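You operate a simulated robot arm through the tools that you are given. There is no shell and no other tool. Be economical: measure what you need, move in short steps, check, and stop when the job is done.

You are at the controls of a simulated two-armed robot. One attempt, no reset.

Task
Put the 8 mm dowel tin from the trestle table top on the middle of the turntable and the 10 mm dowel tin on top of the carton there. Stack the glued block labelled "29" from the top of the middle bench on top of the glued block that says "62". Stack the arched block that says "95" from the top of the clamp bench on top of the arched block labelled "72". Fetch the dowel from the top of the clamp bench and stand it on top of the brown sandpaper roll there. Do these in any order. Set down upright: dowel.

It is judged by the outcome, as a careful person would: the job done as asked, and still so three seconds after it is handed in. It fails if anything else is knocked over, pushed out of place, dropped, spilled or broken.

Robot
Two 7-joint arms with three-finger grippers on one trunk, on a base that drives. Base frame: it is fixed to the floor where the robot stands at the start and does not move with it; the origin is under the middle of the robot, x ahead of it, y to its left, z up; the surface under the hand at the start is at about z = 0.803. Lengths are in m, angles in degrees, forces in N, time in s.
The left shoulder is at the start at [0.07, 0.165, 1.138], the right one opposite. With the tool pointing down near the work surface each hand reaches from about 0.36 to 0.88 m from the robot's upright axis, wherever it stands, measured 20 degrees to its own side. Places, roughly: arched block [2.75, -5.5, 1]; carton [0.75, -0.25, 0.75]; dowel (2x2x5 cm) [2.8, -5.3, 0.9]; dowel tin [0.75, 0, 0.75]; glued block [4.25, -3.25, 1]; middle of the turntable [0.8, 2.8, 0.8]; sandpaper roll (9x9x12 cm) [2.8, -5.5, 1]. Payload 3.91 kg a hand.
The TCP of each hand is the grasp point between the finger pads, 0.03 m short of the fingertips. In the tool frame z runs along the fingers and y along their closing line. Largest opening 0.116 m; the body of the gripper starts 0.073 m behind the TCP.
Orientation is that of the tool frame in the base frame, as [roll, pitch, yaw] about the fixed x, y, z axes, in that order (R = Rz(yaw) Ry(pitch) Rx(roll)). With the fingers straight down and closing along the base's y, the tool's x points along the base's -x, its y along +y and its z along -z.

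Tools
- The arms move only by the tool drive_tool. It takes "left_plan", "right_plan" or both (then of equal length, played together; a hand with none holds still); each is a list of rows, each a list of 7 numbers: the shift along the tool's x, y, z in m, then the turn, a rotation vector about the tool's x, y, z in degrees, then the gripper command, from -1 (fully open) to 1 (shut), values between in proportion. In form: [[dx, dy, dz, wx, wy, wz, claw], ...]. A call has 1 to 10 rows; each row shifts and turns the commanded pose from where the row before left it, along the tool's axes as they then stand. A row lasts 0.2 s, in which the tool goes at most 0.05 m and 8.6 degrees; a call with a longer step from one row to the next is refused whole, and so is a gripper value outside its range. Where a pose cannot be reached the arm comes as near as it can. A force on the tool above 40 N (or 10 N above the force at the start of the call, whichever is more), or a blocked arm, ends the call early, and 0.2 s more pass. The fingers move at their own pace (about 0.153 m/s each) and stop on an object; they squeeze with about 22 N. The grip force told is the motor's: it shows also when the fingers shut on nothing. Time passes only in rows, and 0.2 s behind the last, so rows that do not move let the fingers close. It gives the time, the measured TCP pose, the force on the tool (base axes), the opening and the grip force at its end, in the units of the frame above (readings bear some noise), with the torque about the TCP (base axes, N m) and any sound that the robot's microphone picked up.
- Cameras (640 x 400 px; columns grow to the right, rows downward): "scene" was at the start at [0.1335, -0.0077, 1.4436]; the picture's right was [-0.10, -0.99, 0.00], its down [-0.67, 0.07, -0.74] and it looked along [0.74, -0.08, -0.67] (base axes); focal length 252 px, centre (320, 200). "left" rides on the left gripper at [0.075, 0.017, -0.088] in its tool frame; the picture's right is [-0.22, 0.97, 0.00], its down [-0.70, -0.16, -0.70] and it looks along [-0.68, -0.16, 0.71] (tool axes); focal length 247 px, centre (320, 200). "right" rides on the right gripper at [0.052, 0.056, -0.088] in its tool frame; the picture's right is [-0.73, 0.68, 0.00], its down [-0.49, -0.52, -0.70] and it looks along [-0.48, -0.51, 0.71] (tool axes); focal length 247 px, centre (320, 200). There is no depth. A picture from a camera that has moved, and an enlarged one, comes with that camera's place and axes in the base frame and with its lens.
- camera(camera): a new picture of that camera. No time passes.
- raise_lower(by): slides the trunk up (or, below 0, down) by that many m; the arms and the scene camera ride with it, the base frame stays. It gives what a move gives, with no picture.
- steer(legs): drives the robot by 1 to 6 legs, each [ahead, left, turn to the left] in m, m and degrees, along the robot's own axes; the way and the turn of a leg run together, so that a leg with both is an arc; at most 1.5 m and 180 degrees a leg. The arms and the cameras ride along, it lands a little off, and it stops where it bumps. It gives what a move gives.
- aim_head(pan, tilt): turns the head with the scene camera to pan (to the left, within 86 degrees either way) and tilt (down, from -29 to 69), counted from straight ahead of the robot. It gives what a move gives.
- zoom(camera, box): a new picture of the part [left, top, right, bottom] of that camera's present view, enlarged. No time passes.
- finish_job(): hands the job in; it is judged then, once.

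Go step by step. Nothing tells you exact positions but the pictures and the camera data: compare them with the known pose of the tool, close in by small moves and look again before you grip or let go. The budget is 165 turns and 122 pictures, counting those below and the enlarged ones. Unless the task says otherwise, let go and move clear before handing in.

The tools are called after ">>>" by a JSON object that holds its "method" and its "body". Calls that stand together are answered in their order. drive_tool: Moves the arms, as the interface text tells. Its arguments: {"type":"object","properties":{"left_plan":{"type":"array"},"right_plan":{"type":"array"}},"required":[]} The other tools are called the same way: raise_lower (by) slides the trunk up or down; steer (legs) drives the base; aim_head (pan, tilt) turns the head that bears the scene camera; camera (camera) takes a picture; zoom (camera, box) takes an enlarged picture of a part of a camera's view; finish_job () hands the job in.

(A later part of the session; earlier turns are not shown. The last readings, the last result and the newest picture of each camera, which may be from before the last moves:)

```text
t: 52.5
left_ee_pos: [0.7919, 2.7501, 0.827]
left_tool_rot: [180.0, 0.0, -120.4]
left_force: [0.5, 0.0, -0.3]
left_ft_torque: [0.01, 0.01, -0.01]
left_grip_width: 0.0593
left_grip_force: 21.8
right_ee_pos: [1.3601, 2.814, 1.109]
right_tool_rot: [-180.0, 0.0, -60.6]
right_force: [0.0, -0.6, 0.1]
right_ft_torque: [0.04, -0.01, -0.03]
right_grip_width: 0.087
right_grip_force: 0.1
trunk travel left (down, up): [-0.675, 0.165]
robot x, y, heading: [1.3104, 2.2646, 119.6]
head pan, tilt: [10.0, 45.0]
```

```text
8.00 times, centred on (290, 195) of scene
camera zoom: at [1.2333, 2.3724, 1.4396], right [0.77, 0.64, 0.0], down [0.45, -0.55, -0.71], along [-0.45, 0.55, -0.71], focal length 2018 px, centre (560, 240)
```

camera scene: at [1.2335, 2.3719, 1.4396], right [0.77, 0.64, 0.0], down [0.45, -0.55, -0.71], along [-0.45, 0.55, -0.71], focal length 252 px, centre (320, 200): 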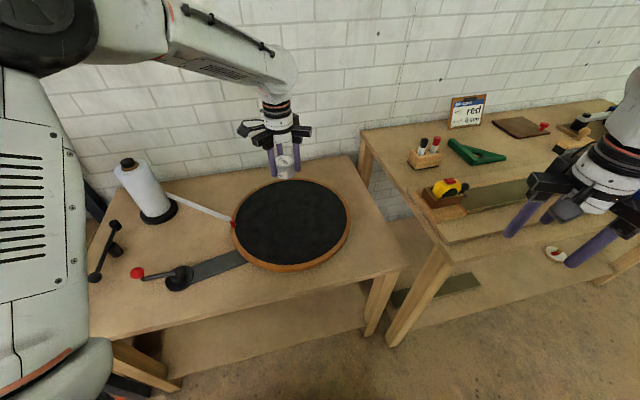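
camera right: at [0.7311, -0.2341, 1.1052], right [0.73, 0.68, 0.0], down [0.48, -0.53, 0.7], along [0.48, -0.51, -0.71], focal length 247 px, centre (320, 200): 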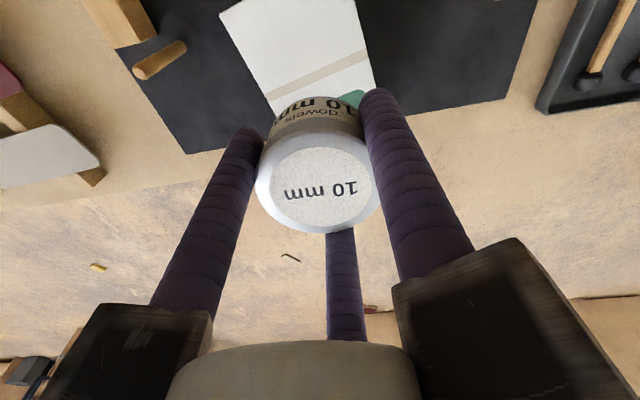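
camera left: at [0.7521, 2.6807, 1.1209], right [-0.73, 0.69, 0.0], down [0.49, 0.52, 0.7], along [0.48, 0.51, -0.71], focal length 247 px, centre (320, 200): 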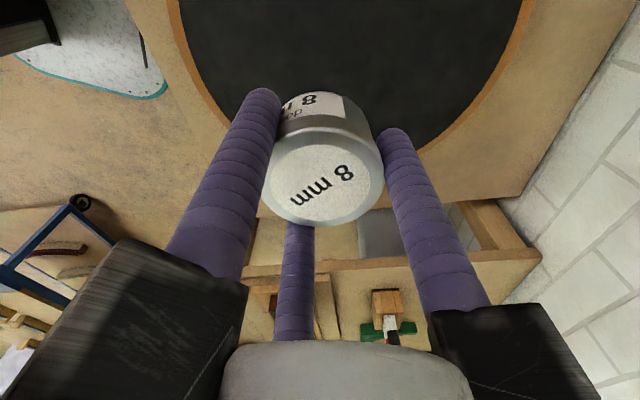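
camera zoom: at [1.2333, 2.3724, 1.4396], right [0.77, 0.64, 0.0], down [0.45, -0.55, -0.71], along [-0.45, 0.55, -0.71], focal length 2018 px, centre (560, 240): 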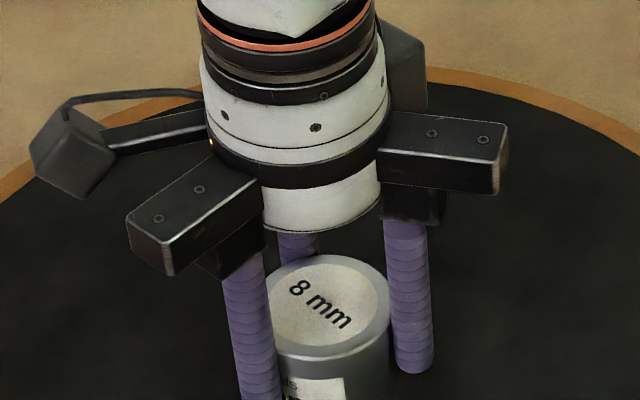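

Still no contact. I go on down.

>>> {"method": "drive_tool", "body": {"left_plan": [[0, 0.003, 0.004, 0, 0, 0, 1], [0, 0.003, 0.004, 0, 0, 0, 1], [0, 0.003, 0.004, 0, 0, 0, 1], [0, 0, 0, 0, 0, 0, 1]]}}

>>> {"method": "zoom", "body": {"camera": "scene", "box": [210, 140, 370, 290]}}

>>> {"method": "camera", "body": {"camera": "left"}}

```text
t: 53.5
left_ee_pos: [0.7841, 2.7555, 0.8159]
left_tool_rot: [-180.0, 0.0, -120.3]
left_force: [0.2, 0.4, -1.2]
left_ft_torque: [-0.01, 0.02, -0.03]
left_grip_width: 0.0592
left_grip_force: 21.7
right_ee_pos: [1.3595, 2.8137, 1.1093]
right_tool_rot: [179.9, 0.0, -60.4]
right_force: [0.1, -0.5, 0.5]
right_ft_torque: [-0.02, 0.04, -0.01]
right_grip_width: 0.087
right_grip_force: 0.0
trunk travel left (down, up): [-0.675, 0.165]
robot x, y, heading: [1.3102, 2.2627, 119.4]
head pan, tilt: [10.0, 45.0]
```

```text
2.67 times, centred on (290, 215) of scene
camera zoom: at [1.2333, 2.3724, 1.4396], right [0.77, 0.64, 0.0], down [0.45, -0.55, -0.71], along [-0.45, 0.55, -0.71], focal length 672 px, centre (400, 160)
```

zoom: 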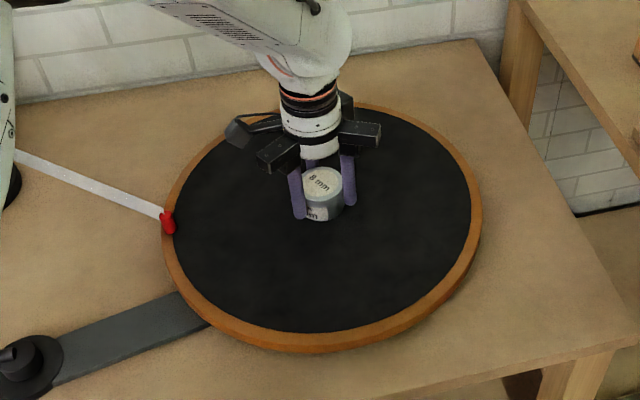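

```text
91 pictures are left
camera left: at [0.7329, 2.699, 0.9038], right [-0.73, 0.69, 0.0], down [0.49, 0.52, 0.7], along [0.48, 0.51, -0.71], focal length 247 px, centre (320, 200)
```

left: 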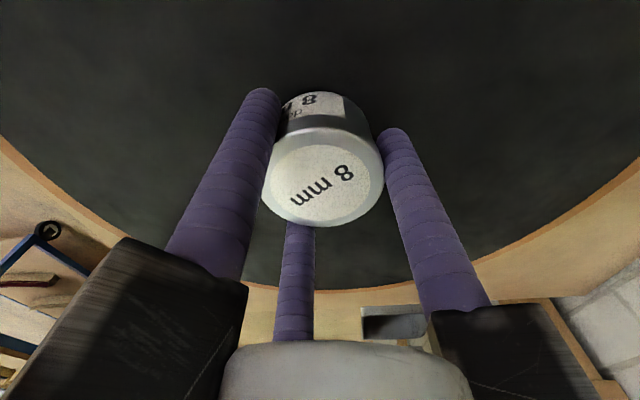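

Still hovering. Continuing down along the same line.

>>> {"method": "drive_tool", "body": {"left_plan": [[-0.002, 0.006, 0.004, 0, 0, 0, 1], [-0.002, 0.006, 0.004, 0, 0, 0, 1], [-0.001, 0.003, 0.004, 0, 0, 0, 1], [-0.001, 0.003, 0.004, 0, 0, 0, 1], [0, 0, 0, 0, 0, 0, 1]]}}

>>> {"method": "zoom", "body": {"camera": "scene", "box": [210, 140, 370, 290]}}

```text
t: 54.7
left_ee_pos: [0.7734, 2.7691, 0.8025]
left_tool_rot: [179.8, 0.1, -120.4]
left_force: [7.2, -8.7, 29.9]
left_ft_torque: [-0.97, -0.45, -0.03]
left_grip_width: 0.059
left_grip_force: 22.2
right_ee_pos: [1.3638, 2.8106, 1.1105]
right_tool_rot: [179.9, 0.2, -60.5]
right_force: [0.2, -0.2, -0.2]
right_ft_torque: [0.02, 0.0, 0.01]
right_grip_width: 0.087
right_grip_force: 0.1
trunk travel left (down, up): [-0.675, 0.165]
robot x, y, heading: [1.3098, 2.2663, 119.4]
head pan, tilt: [10.0, 45.0]
```

```text
2.67 times, centred on (290, 215) of scene
camera zoom: at [1.2371, 2.3684, 1.4403], right [0.77, 0.64, 0.0], down [0.45, -0.54, -0.71], along [-0.45, 0.55, -0.7], focal length 672 px, centre (400, 160)
```

zoom: 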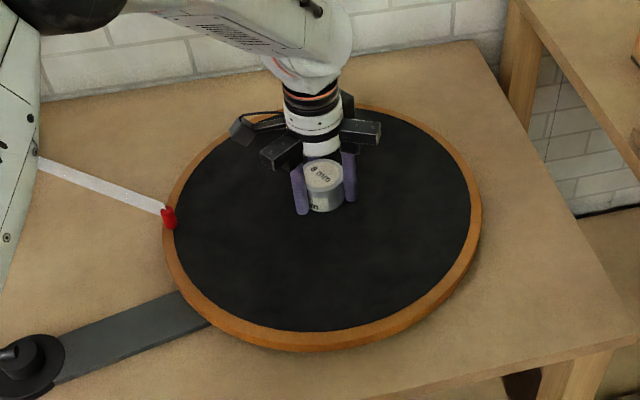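

Contact: disc surface z≈0.766, which puts its centre at (0.777, 2.765), within 5 mm of the tin. I relieve the pressure, release and rise.

>>> {"method": "drive_tool", "body": {"left_plan": [[0.001, -0.003, -0.002, 0, 0, 0, 1], [0, 0, 0, 0, 0, 0, 0.0], [0, 0, 0, 0, 0, 0, -0.4], [0, 0, 0, 0, 0, 0, -0.5], [0, 0, -0.02, 0, 0, 0, -0.5], [0, 0, -0.04, 0, 0, 0, -0.5], [0, 0, -0.045, 0, 0, 0, -0.5], [0, 0, -0.045, 0, 0, 0, -0.5], [0, 0, -0.045, 0, 0, 0, -0.5], [0, 0, -0.045, 0, 0, 0, -0.5]]}}

>>> {"method": "zoom", "body": {"camera": "scene", "box": [210, 140, 370, 290]}}

```text
t: 56.9
left_ee_pos: [0.7749, 2.7699, 1.0418]
left_tool_rot: [-180.0, 0.0, -120.3]
left_force: [0.1, -1.4, 0.6]
left_ft_torque: [0.01, 0.01, 0.0]
left_grip_width: 0.0873
left_grip_force: 0.1
right_ee_pos: [1.3599, 2.813, 1.11]
right_tool_rot: [179.9, 0.0, -60.5]
right_force: [1.2, -0.1, -1.0]
right_ft_torque: [0.04, 0.02, 0.0]
right_grip_width: 0.0869
right_grip_force: 0.1
trunk travel left (down, up): [-0.675, 0.165]
robot x, y, heading: [1.3116, 2.2657, 119.2]
head pan, tilt: [10.0, 45.0]
```

```text
2.67 times, centred on (290, 215) of scene
camera zoom: at [1.2341, 2.3712, 1.4397], right [0.77, 0.64, 0.0], down [0.45, -0.55, -0.71], along [-0.45, 0.55, -0.71], focal length 672 px, centre (400, 160)
```

zoom: 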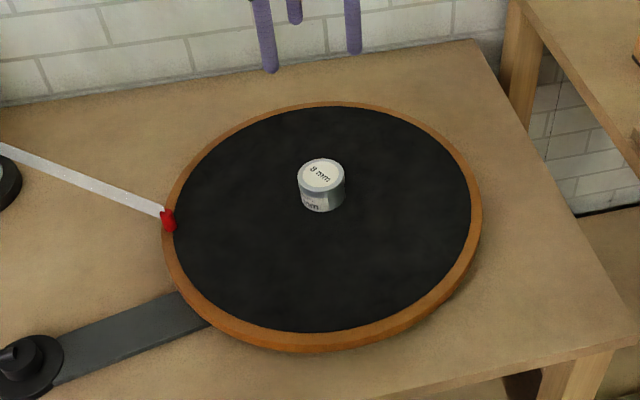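

The 8 mm tin sits in the middle of the turntable. I tuck the left arm and turn to look for a way to the other benches.

>>> {"method": "drive_tool", "body": {"left_plan": [[0.015, -0.041, -0.014, 0, 0, 0, -1], [0.015, -0.041, -0.014, 0, 0, 0, -1], [0.016, -0.041, -0.014, 0, 0, 0, -1], [0.016, -0.041, -0.014, 0, 0, 0, -1], [0.016, -0.042, -0.014, 0, 0, 0, -1], [0.016, -0.042, 0, 0, 0, 0, -1], [0, 0, 0, 0, 0, 0, -1]]}}

>>> {"method": "steer", "body": {"legs": [[0, 0, -64]]}}

>>> {"method": "aim_head", "body": {"pan": -30, "tilt": 20}}

>>> {"method": "camera", "body": {"camera": "scene"}}

>>> {"method": "aim_head", "body": {"pan": -86, "tilt": 20}}

>>> {"method": "camera", "body": {"camera": "scene"}}

```text
t: 58.5
left_ee_pos: [0.9408, 2.5599, 1.1133]
left_tool_rot: [179.8, 0.0, -120.4]
left_force: [0.2, 0.3, 1.2]
left_ft_torque: [-0.04, 0.04, 0.03]
left_grip_width: 0.1156
left_grip_force: 0.1
right_ee_pos: [1.3608, 2.8141, 1.1091]
right_tool_rot: [-180.0, -0.1, -60.6]
right_force: [0.7, -0.9, -0.2]
right_ft_torque: [0.01, 0.01, -0.03]
right_grip_width: 0.087
right_grip_force: 0.1
trunk travel left (down, up): [-0.675, 0.165]
robot x, y, heading: [1.3123, 2.2663, 119.5]
head pan, tilt: [10.0, 45.0]
```

```text
t: 61.7
left_ee_pos: [1.4137, 2.7276, 1.1129]
left_tool_rot: [179.9, 0.0, 175.9]
left_force: [0.6, -1.2, 0.0]
left_ft_torque: [-0.01, 0.03, -0.02]
left_grip_width: 0.1158
left_grip_force: 0.0
right_ee_pos: [1.8241, 2.4626, 1.1092]
right_tool_rot: [179.9, 0.0, -124.4]
right_force: [-0.3, 0.2, 0.8]
right_ft_torque: [-0.03, 0.01, 0.02]
right_grip_width: 0.0869
right_grip_force: 0.0
trunk travel left (down, up): [-0.675, 0.165]
robot x, y, heading: [1.3129, 2.2649, 55.6]
head pan, tilt: [10.0, 45.0]
```

```text
t: 62.8
left_ee_pos: [1.4126, 2.7284, 1.1125]
left_tool_rot: [180.0, 0.0, 175.9]
left_force: [-0.4, -0.1, -0.2]
left_ft_torque: [0.01, -0.03, 0.01]
left_grip_width: 0.1163
left_grip_force: 0.1
right_ee_pos: [1.825, 2.4623, 1.1095]
right_tool_rot: [180.0, -0.1, -124.3]
right_force: [-0.6, 0.0, 0.2]
right_ft_torque: [-0.02, 0.04, -0.01]
right_grip_width: 0.087
right_grip_force: 0.0
trunk travel left (down, up): [-0.675, 0.165]
robot x, y, heading: [1.3068, 2.2679, 56.0]
head pan, tilt: [-30.0, 20.0]
```

```text
88 pictures are left
camera scene: at [1.4221, 2.3477, 1.4782], right [0.43, -0.9, 0.0], down [-0.31, -0.15, -0.94], along [0.85, 0.41, -0.34], focal length 252 px, centre (320, 200)
```

scene: 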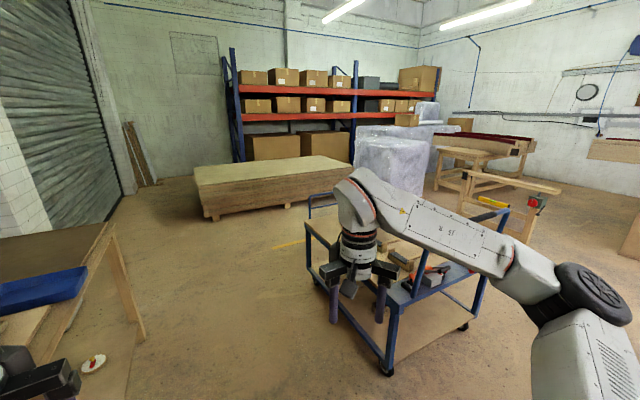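

```text
t: 64.0
left_ee_pos: [1.4127, 2.728, 1.1119]
left_tool_rot: [180.0, 0.0, 175.8]
left_force: [1.1, -0.2, 0.0]
left_ft_torque: [-0.01, 0.01, -0.01]
left_grip_width: 0.1163
left_grip_force: 0.0
right_ee_pos: [1.8252, 2.4609, 1.1092]
right_tool_rot: [180.0, 0.0, -124.5]
right_force: [0.8, 0.0, 0.2]
right_ft_torque: [0.04, -0.03, -0.04]
right_grip_width: 0.0869
right_grip_force: 0.0
trunk travel left (down, up): [-0.675, 0.165]
robot x, y, heading: [1.3089, 2.2618, 55.5]
head pan, tilt: [-85.9, 20.0]
```

```text
87 pictures are left
camera scene: at [1.4187, 2.2604, 1.4783], right [-0.5, -0.86, 0.0], down [-0.3, 0.17, -0.94], along [0.81, -0.47, -0.34], focal length 252 px, centre (320, 200)
```

scene: 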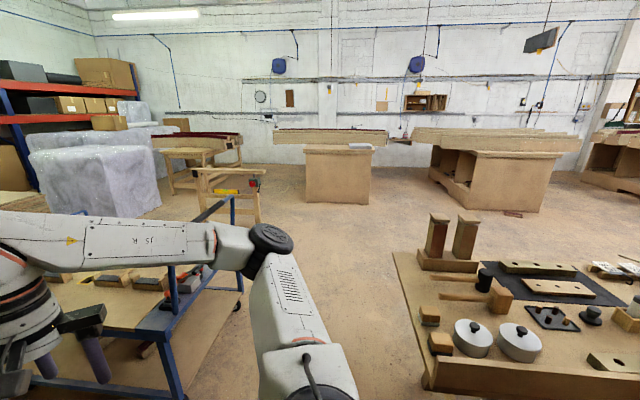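

There is a gap between the table's end and the blue trolley. I move 0.2 m on, turn to face it, and look down to measure its width.

>>> {"method": "steer", "body": {"legs": [[0.22, 0, 0], [0, 0, -89.5]]}}

>>> {"method": "aim_head", "body": {"pan": 0, "tilt": 40}}

>>> {"method": "camera", "body": {"camera": "scene"}}

```text
t: 69.6
left_ee_pos: [1.8937, 2.3335, 1.113]
left_tool_rot: [180.0, 0.2, 84.8]
left_force: [0.1, 1.1, 0.6]
left_ft_torque: [0.03, 0.01, 0.02]
left_grip_width: 0.1157
left_grip_force: 0.0
right_ee_pos: [1.6204, 1.9255, 1.1094]
right_tool_rot: [-180.0, 0.1, 144.6]
right_force: [0.0, -0.8, -0.8]
right_ft_torque: [0.0, 0.05, 0.0]
right_grip_width: 0.0873
right_grip_force: 0.1
trunk travel left (down, up): [-0.675, 0.165]
robot x, y, heading: [1.4389, 2.4462, -35.4]
head pan, tilt: [-85.9, 20.0]
```

```text
t: 71.2
left_ee_pos: [1.8937, 2.334, 1.1115]
left_tool_rot: [-179.9, 0.0, 84.7]
left_force: [0.2, -0.1, 0.2]
left_ft_torque: [0.01, -0.01, -0.02]
left_grip_width: 0.116
left_grip_force: 0.0
right_ee_pos: [1.6203, 1.9255, 1.1094]
right_tool_rot: [-179.9, 0.0, 144.6]
right_force: [0.3, -0.6, -0.2]
right_ft_torque: [0.01, 0.0, 0.03]
right_grip_width: 0.087
right_grip_force: 0.0
trunk travel left (down, up): [-0.675, 0.165]
robot x, y, heading: [1.434, 2.4464, -35.4]
head pan, tilt: [0.0, 40.0]
```

```text
86 pictures are left
camera scene: at [1.5432, 2.3672, 1.4469], right [-0.58, -0.82, 0.0], down [-0.52, 0.37, -0.77], along [0.62, -0.44, -0.64], focal length 252 px, centre (320, 200)
```

scene: 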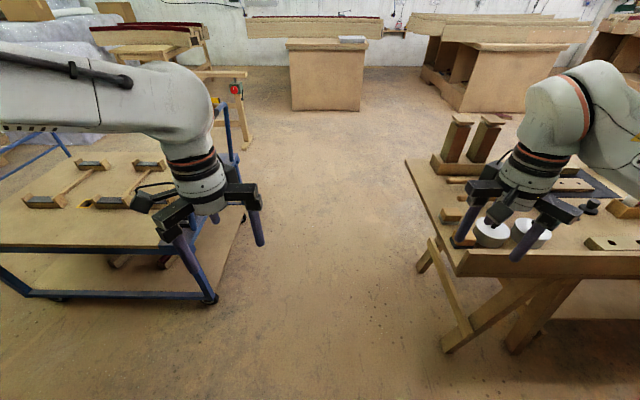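

The gap is about 1.05 m; centred I have ~0.5 m each side. I sidestep left slightly, drive through and look ahead to the benches.

>>> {"method": "steer", "body": {"legs": [[0, 0.1, 0], [1.2, 0, 0], [0.5, 0, 0], [0, 0, -45]]}}

>>> {"method": "aim_head", "body": {"pan": 0, "tilt": 15}}

>>> {"method": "camera", "body": {"camera": "scene"}}

```text
t: 82.8
left_ee_pos: [3.1533, 1.1411, 1.1119]
left_tool_rot: [180.0, 0.0, 40.4]
left_force: [-0.8, 0.2, 0.5]
left_ft_torque: [-0.03, 0.0, 0.01]
left_grip_width: 0.1158
left_grip_force: 0.1
right_ee_pos: [2.6724, 1.041, 1.1084]
right_tool_rot: [-180.0, -0.1, 100.1]
right_force: [-0.9, 1.2, 0.6]
right_ft_torque: [-0.01, 0.03, 0.0]
right_grip_width: 0.0869
right_grip_force: 0.1
trunk travel left (down, up): [-0.675, 0.165]
robot x, y, heading: [2.8994, 1.5426, -79.4]
head pan, tilt: [0.0, 40.0]
```

```text
t: 83.7
left_ee_pos: [3.1538, 1.1415, 1.1128]
left_tool_rot: [-180.0, 0.0, 40.4]
left_force: [0.3, 0.8, -0.2]
left_ft_torque: [0.01, 0.0, 0.02]
left_grip_width: 0.1157
left_grip_force: 0.0
right_ee_pos: [2.673, 1.042, 1.1095]
right_tool_rot: [180.0, 0.0, 100.2]
right_force: [0.7, 0.0, 1.0]
right_ft_torque: [0.0, -0.01, 0.0]
right_grip_width: 0.0871
right_grip_force: 0.1
trunk travel left (down, up): [-0.675, 0.165]
robot x, y, heading: [2.9046, 1.5404, -79.6]
head pan, tilt: [0.0, 15.0]
```

```text
85 pictures are left
camera scene: at [2.9272, 1.4024, 1.4863], right [-0.98, -0.18, 0.0], down [-0.05, 0.26, -0.97], along [0.17, -0.95, -0.26], focal length 252 px, centre (320, 200)
```

scene: 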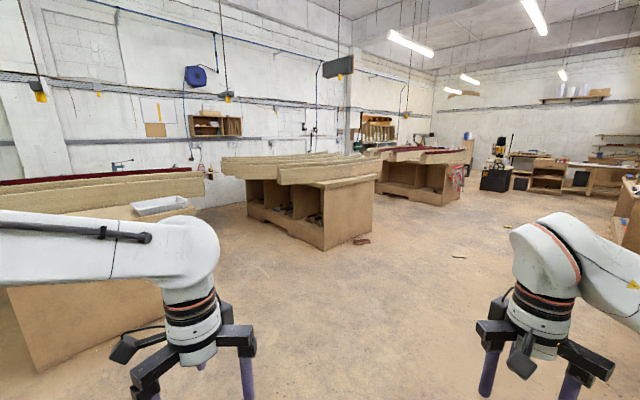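

The middle bench is ahead; its blocks should be reachable from its far-right side. I drive down the open floor past its near end.

>>> {"method": "steer", "body": {"legs": [[0, 0, -21.5], [1.5, 0, 0], [1.5, 0, 0], [1.2, 0, 0], [0, 0, 45]]}}

>>> {"method": "camera", "body": {"camera": "scene"}}

```text
t: 107.1
left_ee_pos: [2.3835, -2.8316, 1.1134]
left_tool_rot: [-180.0, 0.0, 64.0]
left_force: [0.1, -0.5, -0.5]
left_ft_torque: [0.01, -0.04, -0.02]
left_grip_width: 0.116
left_grip_force: 0.1
right_ee_pos: [1.9824, -3.1149, 1.1094]
right_tool_rot: [179.9, 0.0, 123.9]
right_force: [-0.2, 0.5, 0.3]
right_ft_torque: [0.0, 0.01, 0.0]
right_grip_width: 0.0871
right_grip_force: 0.1
trunk travel left (down, up): [-0.675, 0.165]
robot x, y, heading: [1.9937, -2.5667, -56.1]
head pan, tilt: [0.0, 15.0]
```

```text
84 pictures are left
camera scene: at [2.0719, -2.6817, 1.4864], right [-0.83, -0.56, 0.0], down [-0.14, 0.21, -0.97], along [0.54, -0.8, -0.26], focal length 252 px, centre (320, 200)
```

scene: 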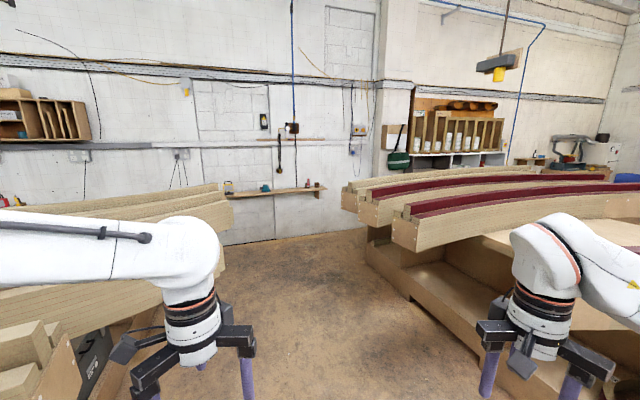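

The middle bench is on the left, the clamp bench on the right. I look left for the glued blocks and right for the clamp bench's items.

>>> {"method": "aim_head", "body": {"pan": 45, "tilt": 20}}

>>> {"method": "camera", "body": {"camera": "scene"}}

>>> {"method": "aim_head", "body": {"pan": -35, "tilt": 20}}

>>> {"method": "camera", "body": {"camera": "scene"}}

```text
t: 108.2
left_ee_pos: [2.3821, -2.8301, 1.1123]
left_tool_rot: [180.0, 0.0, 64.1]
left_force: [-0.5, -0.3, 0.4]
left_ft_torque: [-0.02, 0.0, -0.04]
left_grip_width: 0.1162
left_grip_force: 0.1
right_ee_pos: [1.9839, -3.1156, 1.109]
right_tool_rot: [-180.0, 0.0, 123.9]
right_force: [0.4, 0.0, 0.6]
right_ft_torque: [-0.02, -0.02, 0.01]
right_grip_width: 0.087
right_grip_force: 0.1
trunk travel left (down, up): [-0.675, 0.165]
robot x, y, heading: [1.9915, -2.5647, -56.2]
head pan, tilt: [45.0, 20.0]
```

```text
83 pictures are left
camera scene: at [2.1112, -2.6222, 1.4783], right [-0.19, -0.98, 0.0], down [-0.34, 0.07, -0.94], along [0.92, -0.18, -0.34], focal length 252 px, centre (320, 200)
```

scene: 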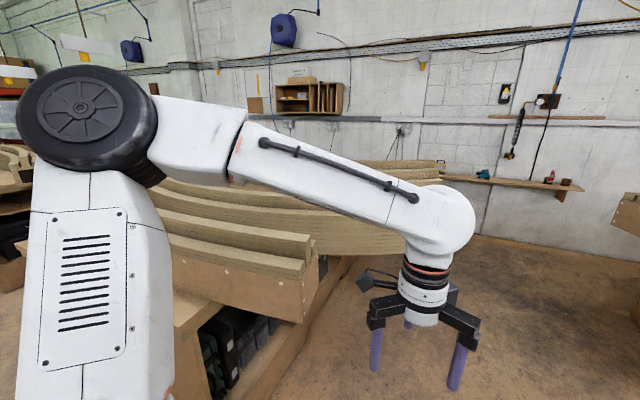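

```text
t: 109.7
left_ee_pos: [2.3833, -2.8314, 1.1122]
left_tool_rot: [-180.0, -0.1, 64.0]
left_force: [-0.1, 0.9, 0.9]
left_ft_torque: [0.04, 0.04, 0.02]
left_grip_width: 0.1159
left_grip_force: 0.0
right_ee_pos: [1.9835, -3.115, 1.1089]
right_tool_rot: [179.9, 0.0, 124.0]
right_force: [0.3, 0.6, -0.2]
right_ft_torque: [0.02, 0.03, -0.02]
right_grip_width: 0.087
right_grip_force: 0.1
trunk travel left (down, up): [-0.675, 0.165]
robot x, y, heading: [1.9905, -2.5657, -56.1]
head pan, tilt: [-35.0, 20.0]
```

```text
82 pictures are left
camera scene: at [2.0181, -2.6973, 1.4783], right [-1.0, 0.02, 0.0], down [0.01, 0.34, -0.94], along [-0.02, -0.94, -0.34], focal length 252 px, centre (320, 200)
```

scene: 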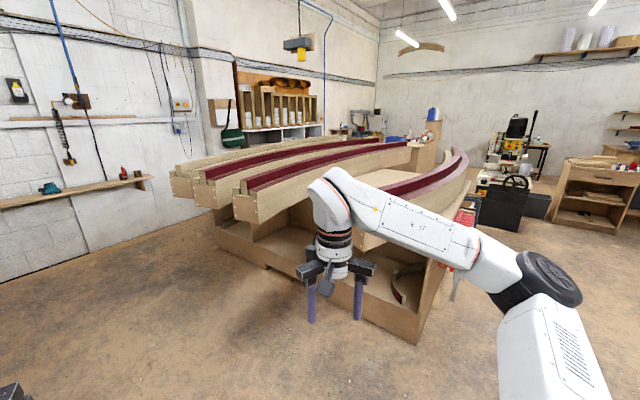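

I take a curved path through the aisle between the two benches, staying clear of overhanging boards, and turn toward the middle bench.

>>> {"method": "steer", "body": {"legs": [[0, 0, -3], [1.2, 0, 0], [0, 0, 30], [1.0, 0, 0], [0, 0, 70]]}}

>>> {"method": "aim_head", "body": {"pan": 0, "tilt": 30}}

>>> {"method": "camera", "body": {"camera": "scene"}}

```text
t: 117.1
left_ee_pos: [3.0142, -3.8214, 1.1154]
left_tool_rot: [179.7, 0.3, 69.9]
left_force: [-0.3, 0.8, -0.2]
left_ft_torque: [0.03, -0.03, 0.02]
left_grip_width: 0.116
left_grip_force: 0.1
right_ee_pos: [2.6371, -4.1465, 1.1177]
right_tool_rot: [179.8, 0.2, 126.6]
right_force: [-13.6, 6.7, 5.4]
right_ft_torque: [-0.06, 0.22, -0.63]
right_grip_width: 0.0826
right_grip_force: 0.1
trunk travel left (down, up): [-0.675, 0.165]
robot x, y, heading: [2.6029, -3.602, -50.2]
head pan, tilt: [-35.0, 20.0]
stopped in leg 3: the force on the tool passed its limit at 195 N (the readings are from after the stop); the commanded pose is now the measured one
```

```text
t: 118.1
left_ee_pos: [3.0129, -3.8209, 1.1173]
left_tool_rot: [179.6, 0.4, 70.1]
left_force: [-0.3, -0.5, 0.6]
left_ft_torque: [-0.03, 0.02, -0.01]
left_grip_width: 0.1158
left_grip_force: 0.0
right_ee_pos: [2.6375, -4.1471, 1.1178]
right_tool_rot: [179.7, 0.2, 126.6]
right_force: [-54.5, 0.8, 13.6]
right_ft_torque: [-0.71, 0.38, -2.93]
right_grip_width: 0.084
right_grip_force: 0.1
trunk travel left (down, up): [-0.675, 0.165]
robot x, y, heading: [2.5996, -3.6014, -50.1]
head pan, tilt: [0.0, 30.0]
```

```text
81 pictures are left
camera scene: at [2.6847, -3.6988, 1.4642], right [-0.77, -0.64, 0.0], down [-0.32, 0.38, -0.87], along [0.56, -0.67, -0.49], focal length 252 px, centre (320, 200)
```

scene: 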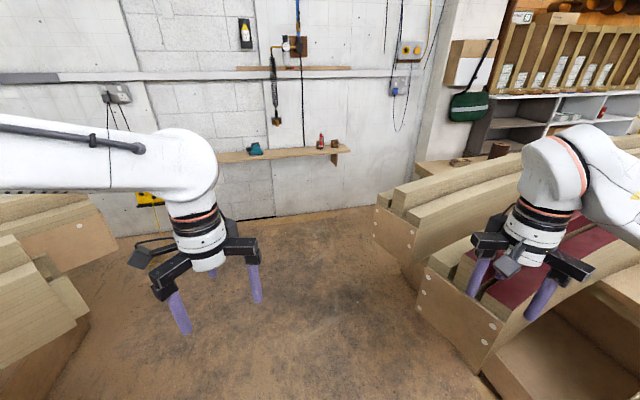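

The right fingers touched an overhanging arched board on the clamp bench. I lift the right hand straight up to free it, and raise the left too.

>>> {"method": "drive_tool", "body": {"right_plan": [[0, 0, -0.03, 0, 0, 0, -0.5], [0, 0, -0.03, 0, 0, 0, -0.5], [0, 0, -0.03, 0, 0, 0, -0.5], [0, 0, -0.03, 0, 0, 0, -0.5]]}}

>>> {"method": "camera", "body": {"camera": "scene"}}

>>> {"method": "camera", "body": {"camera": "right"}}

```text
t: 119.1
left_ee_pos: [3.0196, -3.8259, 1.114]
left_tool_rot: [179.9, 0.0, 70.2]
left_force: [-0.3, 0.4, 0.1]
left_ft_torque: [-0.05, -0.01, 0.0]
left_grip_width: 0.116
left_grip_force: 0.1
right_ee_pos: [2.6443, -4.1525, 1.2323]
right_tool_rot: [179.9, -0.4, 127.2]
right_force: [0.1, 0.0, -0.7]
right_ft_torque: [-0.01, -0.04, -0.02]
right_grip_width: 0.0869
right_grip_force: 0.0
trunk travel left (down, up): [-0.675, 0.165]
robot x, y, heading: [2.607, -3.6046, -49.9]
head pan, tilt: [0.0, 30.0]
```

```text
80 pictures are left
camera scene: at [2.6914, -3.7099, 1.4623], right [-0.77, -0.64, 0.0], down [-0.32, 0.38, -0.87], along [0.56, -0.66, -0.5], focal length 252 px, centre (320, 200)
```

scene: 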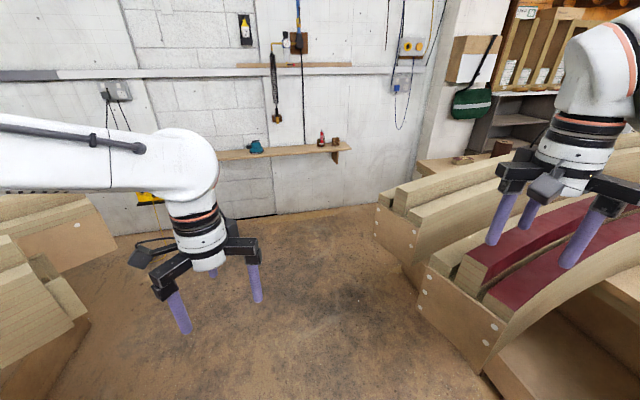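

```text
79 pictures are left
camera right: at [2.6571, -4.08, 1.3211], right [0.99, -0.17, 0.0], down [-0.12, -0.71, 0.69], along [-0.12, -0.68, -0.72], focal length 247 px, centre (320, 200)
```

right: 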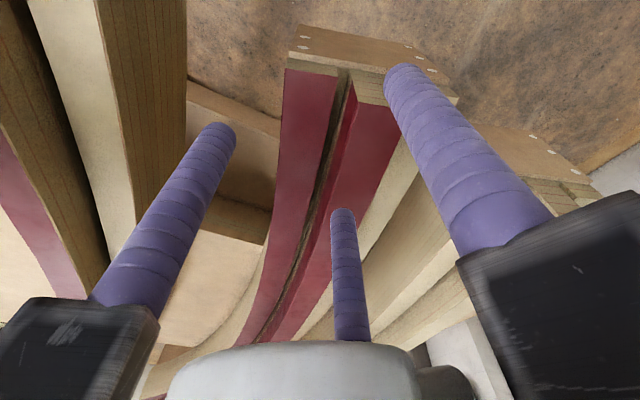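

Freed, and the boards look undisturbed. I raise the left hand too, and look left along the middle bench for the glued blocks.

>>> {"method": "drive_tool", "body": {"left_plan": [[0, 0, -0.04, 0, 0, 0, -1], [0, 0, -0.04, 0, 0, 0, -1], [0, 0, -0.04, 0, 0, 0, -1]]}}

>>> {"method": "aim_head", "body": {"pan": 60, "tilt": 25}}

>>> {"method": "camera", "body": {"camera": "scene"}}

>>> {"method": "aim_head", "body": {"pan": -40, "tilt": 30}}

>>> {"method": "camera", "body": {"camera": "scene"}}

```text
t: 119.9
left_ee_pos: [3.0198, -3.8304, 1.2299]
left_tool_rot: [-179.9, 0.0, 70.1]
left_force: [0.8, 0.2, -0.1]
left_ft_torque: [0.02, -0.03, -0.01]
left_grip_width: 0.1159
left_grip_force: 0.1
right_ee_pos: [2.6461, -4.1531, 1.2314]
right_tool_rot: [179.8, -0.4, 127.0]
right_force: [0.0, -0.3, -1.1]
right_ft_torque: [0.0, 0.03, 0.0]
right_grip_width: 0.0869
right_grip_force: 0.0
trunk travel left (down, up): [-0.675, 0.165]
robot x, y, heading: [2.6021, -3.6033, -49.8]
head pan, tilt: [0.0, 30.0]
```

```text
t: 121.2
left_ee_pos: [3.02, -3.8292, 1.2292]
left_tool_rot: [180.0, 0.0, 70.1]
left_force: [-0.2, -0.9, -0.3]
left_ft_torque: [0.01, -0.01, 0.02]
left_grip_width: 0.1159
left_grip_force: 0.0
right_ee_pos: [2.6464, -4.1531, 1.2322]
right_tool_rot: [179.8, -0.5, 127.0]
right_force: [0.0, 0.7, -0.1]
right_ft_torque: [0.0, 0.02, 0.01]
right_grip_width: 0.0867
right_grip_force: 0.1
trunk travel left (down, up): [-0.675, 0.165]
robot x, y, heading: [2.6048, -3.6066, -49.8]
head pan, tilt: [60.0, 25.0]
```

```text
78 pictures are left
camera scene: at [2.726, -3.6247, 1.4702], right [0.17, -0.98, 0.0], down [-0.42, -0.07, -0.91], along [0.89, 0.16, -0.42], focal length 252 px, centre (320, 200)
```

scene: 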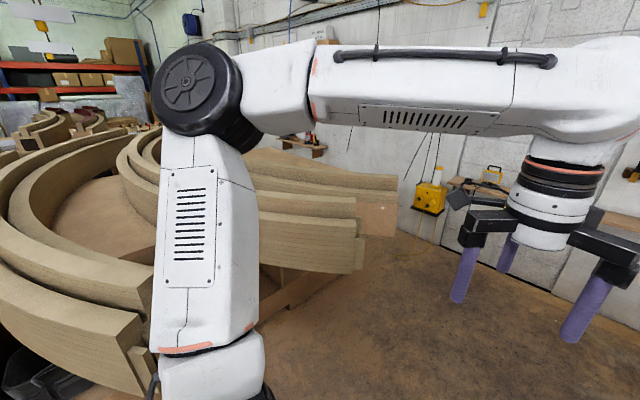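

```text
t: 123.0
left_ee_pos: [3.0211, -3.83, 1.2285]
left_tool_rot: [180.0, 0.0, 70.1]
left_force: [0.2, 0.3, -0.2]
left_ft_torque: [0.0, -0.01, 0.02]
left_grip_width: 0.1161
left_grip_force: 0.0
right_ee_pos: [2.6444, -4.1538, 1.2311]
right_tool_rot: [179.8, -0.5, 127.1]
right_force: [0.0, 0.1, 0.3]
right_ft_torque: [-0.03, -0.01, -0.01]
right_grip_width: 0.0867
right_grip_force: 0.1
trunk travel left (down, up): [-0.675, 0.165]
robot x, y, heading: [2.6034, -3.6009, -50.0]
head pan, tilt: [-40.0, 30.0]
```

```text
77 pictures are left
camera scene: at [2.6353, -3.7311, 1.4622], right [-1.0, 0.0, 0.0], down [0.0, 0.5, -0.87], along [0.0, -0.87, -0.5], focal length 252 px, centre (320, 200)
```

scene: 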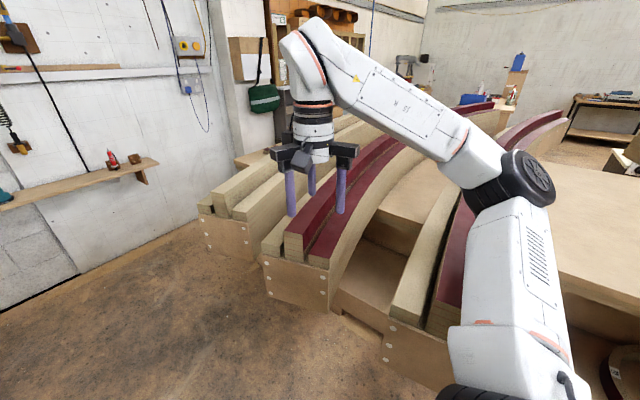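

The arms hide the item areas. I zoom into the present view near the far-left end of the clamp bench, where the items should be.

>>> {"method": "zoom", "body": {"camera": "scene", "box": [220, 80, 540, 280]}}

>>> {"method": "aim_head", "body": {"pan": 75, "tilt": 15}}

>>> {"method": "zoom", "body": {"camera": "scene", "box": [220, 60, 600, 300]}}

```text
2.00 times, centred on (380, 180) of scene
camera zoom: at [2.6353, -3.7311, 1.4622], right [-1.0, 0.0, 0.0], down [0.0, 0.5, -0.87], along [0.0, -0.87, -0.5], focal length 504 px, centre (200, 240)
```

zoom: 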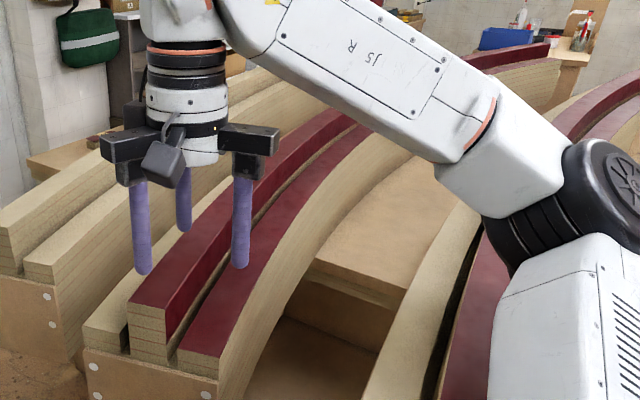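

```text
t: 124.9
left_ee_pos: [3.0204, -3.8295, 1.2301]
left_tool_rot: [-179.9, 0.1, 70.0]
left_force: [0.0, -0.2, -0.1]
left_ft_torque: [-0.03, 0.01, 0.0]
left_grip_width: 0.1163
left_grip_force: 0.1
right_ee_pos: [2.6454, -4.1534, 1.2315]
right_tool_rot: [179.8, -0.5, 127.1]
right_force: [0.1, 0.1, 0.6]
right_ft_torque: [0.01, 0.0, 0.01]
right_grip_width: 0.0868
right_grip_force: 0.1
trunk travel left (down, up): [-0.675, 0.165]
robot x, y, heading: [2.6046, -3.6052, -49.6]
head pan, tilt: [75.0, 15.0]
```

```text
1.67 times, centred on (410, 180) of scene
camera zoom: at [2.7199, -3.6012, 1.4864], right [0.42, -0.91, 0.0], down [-0.23, -0.11, -0.97], along [0.88, 0.41, -0.26], focal length 420 px, centre (170, 233)
```

zoom: 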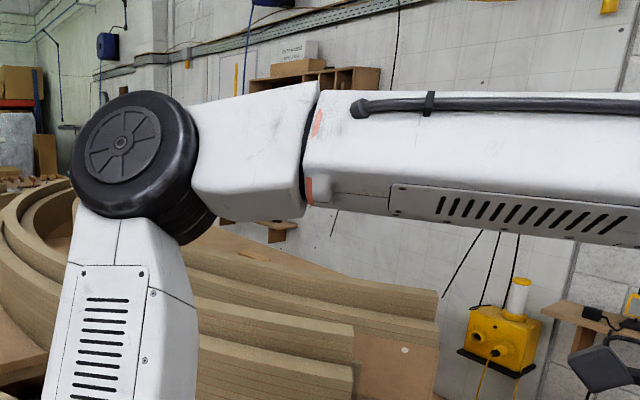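

I raise the trunk fully for clearance and a better view, then turn to face the middle bench.

>>> {"method": "raise_lower", "body": {"by": 0.16}}

>>> {"method": "steer", "body": {"legs": [[0, 0, 60]]}}

>>> {"method": "aim_head", "body": {"pan": 0, "tilt": 30}}

>>> {"method": "camera", "body": {"camera": "scene"}}

```text
t: 126.7
left_ee_pos: [3.0209, -3.8301, 1.3903]
left_tool_rot: [179.9, 0.0, 70.1]
left_force: [-1.0, -0.5, 0.6]
left_ft_torque: [-0.02, 0.0, 0.05]
left_grip_width: 0.1157
left_grip_force: 0.0
right_ee_pos: [2.6462, -4.1539, 1.3917]
right_tool_rot: [179.8, -0.5, 127.1]
right_force: [-0.1, -0.8, 0.6]
right_ft_torque: [0.0, -0.02, 0.01]
right_grip_width: 0.087
right_grip_force: 0.1
trunk travel left (down, up): [-0.835, 0.005]
robot x, y, heading: [2.6025, -3.6012, -50.1]
head pan, tilt: [75.0, 15.0]
```

```text
t: 129.8
left_ee_pos: [3.0076, -3.355, 1.3907]
left_tool_rot: [-180.0, 0.1, 130.1]
left_force: [0.6, 0.2, 0.7]
left_ft_torque: [0.0, -0.01, -0.01]
left_grip_width: 0.1161
left_grip_force: 0.1
right_ee_pos: [3.1019, -3.8419, 1.3912]
right_tool_rot: [179.8, -0.5, -172.9]
right_force: [-0.6, -0.1, -0.8]
right_ft_torque: [0.02, 0.0, -0.01]
right_grip_width: 0.087
right_grip_force: 0.0
trunk travel left (down, up): [-0.835, 0.005]
robot x, y, heading: [2.6016, -3.602, 10.2]
head pan, tilt: [75.0, 15.0]
```

```text
t: 131.3
left_ee_pos: [3.0073, -3.355, 1.3921]
left_tool_rot: [-180.0, 0.0, 130.1]
left_force: [0.1, 0.5, -0.1]
left_ft_torque: [0.0, 0.02, 0.01]
left_grip_width: 0.116
left_grip_force: 0.1
right_ee_pos: [3.1002, -3.8403, 1.3927]
right_tool_rot: [179.9, -0.5, -172.8]
right_force: [0.2, -0.5, -0.7]
right_ft_torque: [-0.02, 0.04, 0.01]
right_grip_width: 0.0868
right_grip_force: 0.0
trunk travel left (down, up): [-0.835, 0.005]
robot x, y, heading: [2.6054, -3.6035, 9.9]
head pan, tilt: [0.0, 30.0]
```

```text
74 pictures are left
camera scene: at [2.7416, -3.5776, 1.6222], right [0.17, -0.98, 0.0], down [-0.49, -0.09, -0.87], along [0.85, 0.15, -0.5], focal length 252 px, centre (320, 200)
```

scene: 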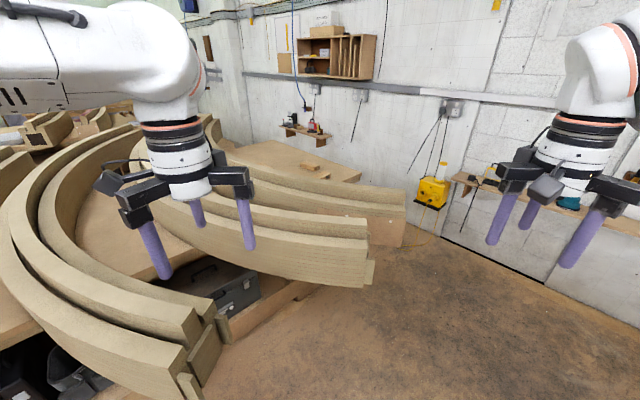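

Now the top of the middle bench is visible with small blocks near (308,167). I zoom in.

>>> {"method": "zoom", "body": {"camera": "scene", "box": [230, 120, 390, 220]}}

```text
4.00 times, centred on (310, 170) of scene
camera zoom: at [2.7416, -3.5776, 1.6222], right [0.17, -0.98, 0.0], down [-0.49, -0.09, -0.87], along [0.85, 0.15, -0.5], focal length 1009 px, centre (360, 320)
```

zoom: 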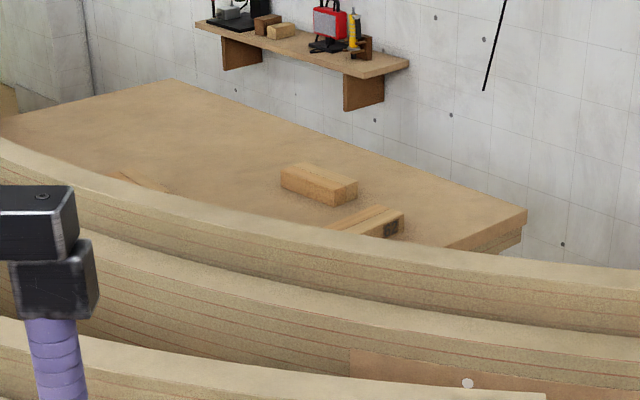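

The small glued blocks lie near the far-right end of the middle bench, about (4.25,-3.25) and (4.1,-3.36). I thread the aisle on a -37° heading (hands high) to get to that end.

>>> {"method": "steer", "body": {"legs": [[0, 0, -47], [0.75, 0, 0], [0.75, 0, 0], [0, 0, 82]]}}

>>> {"method": "camera", "body": {"camera": "scene"}}

```text
t: 144.7
left_ee_pos: [3.984, -4.1018, 1.3906]
left_tool_rot: [180.0, 0.0, 163.0]
left_force: [-0.1, -0.8, -0.7]
left_ft_torque: [0.01, 0.01, 0.0]
left_grip_width: 0.1161
left_grip_force: 0.2
right_ee_pos: [4.3263, -4.4577, 1.3924]
right_tool_rot: [179.8, -0.5, -140.0]
right_force: [1.0, 0.0, 0.5]
right_ft_torque: [0.01, 0.0, 0.0]
right_grip_width: 0.0869
right_grip_force: 0.0
trunk travel left (down, up): [-0.835, 0.005]
robot x, y, heading: [3.7786, -4.5297, 42.9]
head pan, tilt: [0.0, 30.0]
```

```text
72 pictures are left
camera scene: at [3.8813, -4.4323, 1.6222], right [0.68, -0.73, 0.0], down [-0.37, -0.34, -0.87], along [0.63, 0.59, -0.5], focal length 252 px, centre (320, 200)
```

scene: 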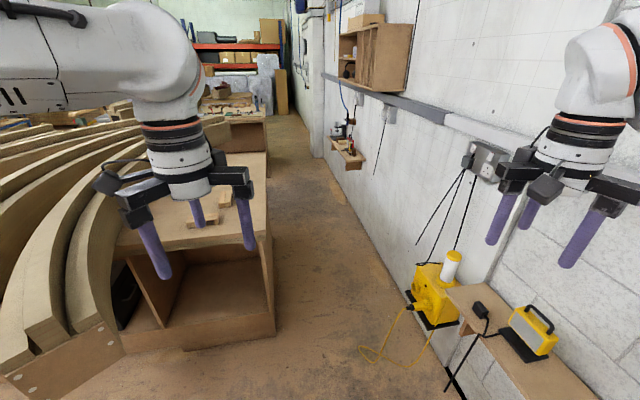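

I'm through, now at the end of the middle bench. I drive about 1 m between the bench corner and wall shelf and turn toward the blocks.

>>> {"method": "steer", "body": {"legs": [[0, 0, -3.5], [1.0, 0, 0], [0, 0, 66]]}}

>>> {"method": "aim_head", "body": {"pan": 0, "tilt": 52}}

>>> {"method": "camera", "body": {"camera": "scene"}}

```text
t: 153.2
left_ee_pos: [4.2572, -3.5284, 1.3893]
left_tool_rot: [-179.9, 0.0, -134.5]
left_force: [-0.1, -0.4, 0.5]
left_ft_torque: [0.04, 0.01, -0.01]
left_grip_width: 0.1159
left_grip_force: 0.0
right_ee_pos: [4.7312, -3.3894, 1.3928]
right_tool_rot: [179.8, -0.5, -77.6]
right_force: [-0.4, 0.1, -0.4]
right_ft_torque: [0.0, -0.01, -0.01]
right_grip_width: 0.0869
right_grip_force: 0.0
trunk travel left (down, up): [-0.835, 0.005]
robot x, y, heading: [4.5415, -3.9089, 105.4]
head pan, tilt: [0.0, 30.0]
```

```text
t: 154.0
left_ee_pos: [4.2562, -3.5282, 1.3902]
left_tool_rot: [180.0, 0.0, -134.4]
left_force: [-0.7, 0.7, 0.7]
left_ft_torque: [0.01, -0.04, 0.0]
left_grip_width: 0.1161
left_grip_force: 0.0
right_ee_pos: [4.7311, -3.3887, 1.3918]
right_tool_rot: [179.9, -0.5, -77.5]
right_force: [-0.6, -0.8, -0.4]
right_ft_torque: [-0.01, -0.02, -0.02]
right_grip_width: 0.0871
right_grip_force: 0.1
trunk travel left (down, up): [-0.835, 0.005]
robot x, y, heading: [4.5412, -3.9081, 105.5]
head pan, tilt: [0.0, 52.0]
```

```text
71 pictures are left
camera scene: at [4.5079, -3.7863, 1.5901], right [0.96, 0.27, 0.0], down [0.21, -0.76, -0.62], along [-0.16, 0.59, -0.79], focal length 252 px, centre (320, 200)
```

scene: 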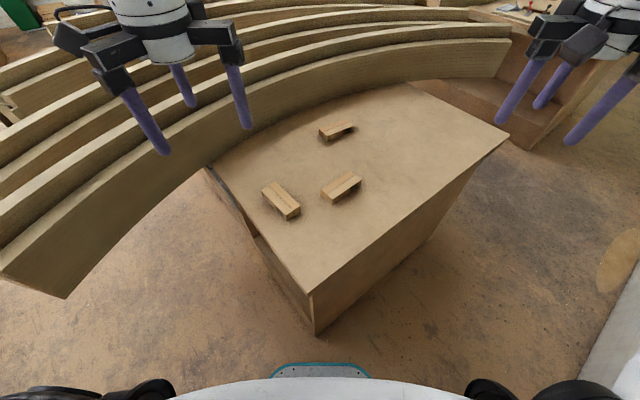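

A good view: three small wooden blocks on the bench corner. I zoom in for their labels.

>>> {"method": "zoom", "body": {"camera": "scene", "box": [240, 110, 400, 230]}}

>>> {"method": "camera", "body": {"camera": "left"}}

>>> {"method": "camera", "body": {"camera": "right"}}

```text
3.33 times, centred on (320, 170) of scene
camera zoom: at [4.5079, -3.7863, 1.5901], right [0.96, 0.27, 0.0], down [0.21, -0.76, -0.62], along [-0.16, 0.59, -0.79], focal length 841 px, centre (320, 300)
```

zoom: 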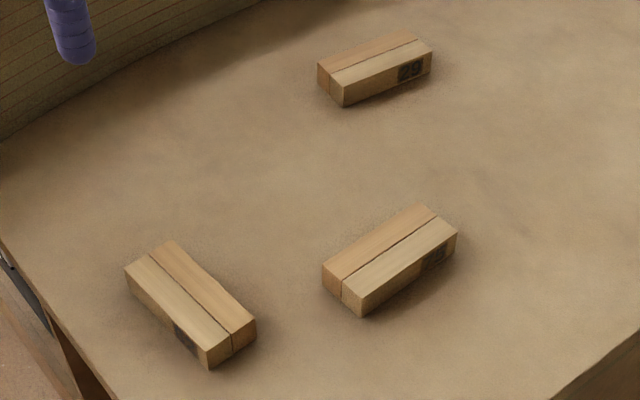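

```text
69 pictures are left
camera left: at [4.192, -3.5706, 1.4782], right [-0.54, 0.84, 0.0], down [0.6, 0.39, 0.7], along [0.59, 0.38, -0.71], focal length 247 px, centre (320, 200)
```

left: 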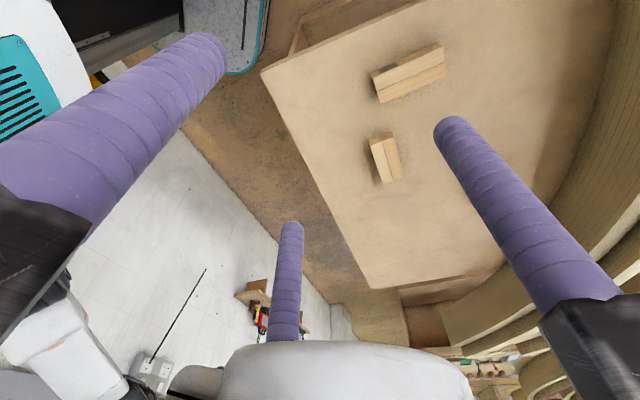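

```text
68 pictures are left
camera right: at [4.6866, -3.4526, 1.4808], right [-0.82, 0.57, 0.0], down [0.41, 0.59, 0.69], along [0.4, 0.57, -0.72], focal length 247 px, centre (320, 200)
```

right: 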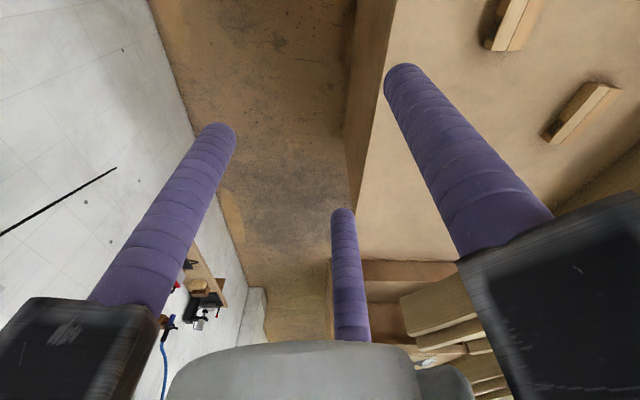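

The far block reads 29. I zoom more on the other two to find 62.

>>> {"method": "zoom", "body": {"camera": "scene", "box": [315, 165, 365, 196]}}

>>> {"method": "zoom", "body": {"camera": "scene", "box": [260, 178, 310, 209]}}

```text
12.80 times, centred on (340, 180) of scene
camera zoom: at [4.5079, -3.7863, 1.5901], right [0.96, 0.27, 0.0], down [0.21, -0.76, -0.62], along [-0.16, 0.59, -0.79], focal length 3228 px, centre (64, 450)
```

zoom: 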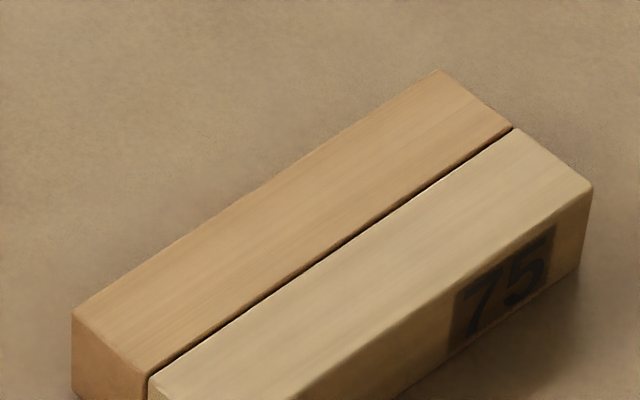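

```text
12.80 times, centred on (285, 194) of scene
camera zoom: at [4.5079, -3.7863, 1.5901], right [0.96, 0.27, 0.0], down [0.21, -0.76, -0.62], along [-0.16, 0.59, -0.79], focal length 3228 px, centre (768, 283)
```

zoom: 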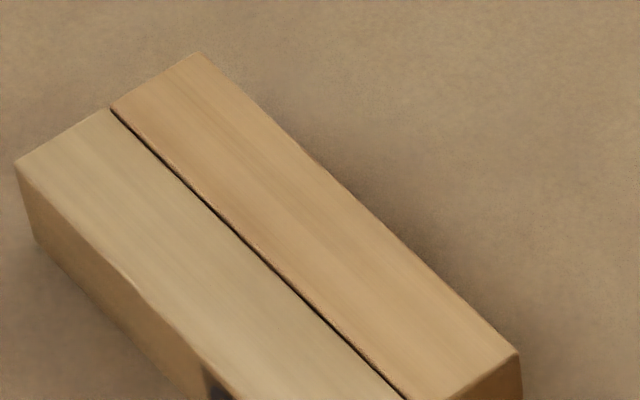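

The middle one is 75, so the left one is 62 (to verify). 29 at about (4.34,-2.90) is too far from here; I shift along the bench's end to a stance that reaches both.

>>> {"method": "steer", "body": {"legs": [[0.405, -0.573, 0], [0, 0, 32]]}}

>>> {"method": "camera", "body": {"camera": "scene"}}

```text
t: 159.4
left_ee_pos: [4.539, -3.2004, 1.3912]
left_tool_rot: [-179.9, 0.0, -101.7]
left_force: [0.1, 0.2, 0.2]
left_ft_torque: [0.0, -0.01, -0.02]
left_grip_width: 0.1157
left_grip_force: 0.0
right_ee_pos: [4.8654, -2.8278, 1.3916]
right_tool_rot: [179.8, -0.5, -45.0]
right_force: [-0.2, 0.7, 0.6]
right_ft_torque: [0.0, 0.02, -0.01]
right_grip_width: 0.087
right_grip_force: 0.1
trunk travel left (down, up): [-0.835, 0.005]
robot x, y, heading: [4.9814, -3.3668, 138.0]
head pan, tilt: [0.0, 52.0]
```

```text
65 pictures are left
camera scene: at [4.8907, -3.2818, 1.59], right [0.67, 0.74, 0.0], down [0.59, -0.53, -0.62], along [-0.46, 0.41, -0.79], focal length 252 px, centre (320, 200)
```

scene: 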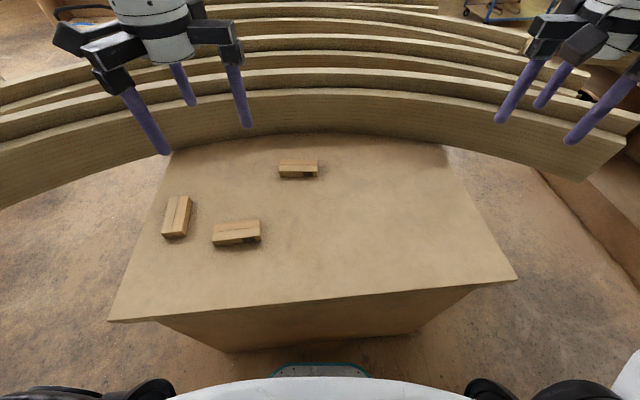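

I zoom on the three blocks from here for labels and orientation.

>>> {"method": "zoom", "body": {"camera": "scene", "box": [150, 130, 340, 260]}}

```text
3.08 times, centred on (245, 195) of scene
camera zoom: at [4.8907, -3.2818, 1.59], right [0.67, 0.74, 0.0], down [0.59, -0.53, -0.62], along [-0.46, 0.41, -0.79], focal length 776 px, centre (551, 215)
```

zoom: 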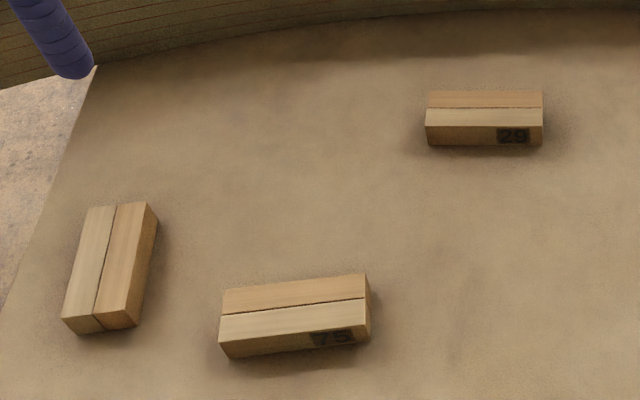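

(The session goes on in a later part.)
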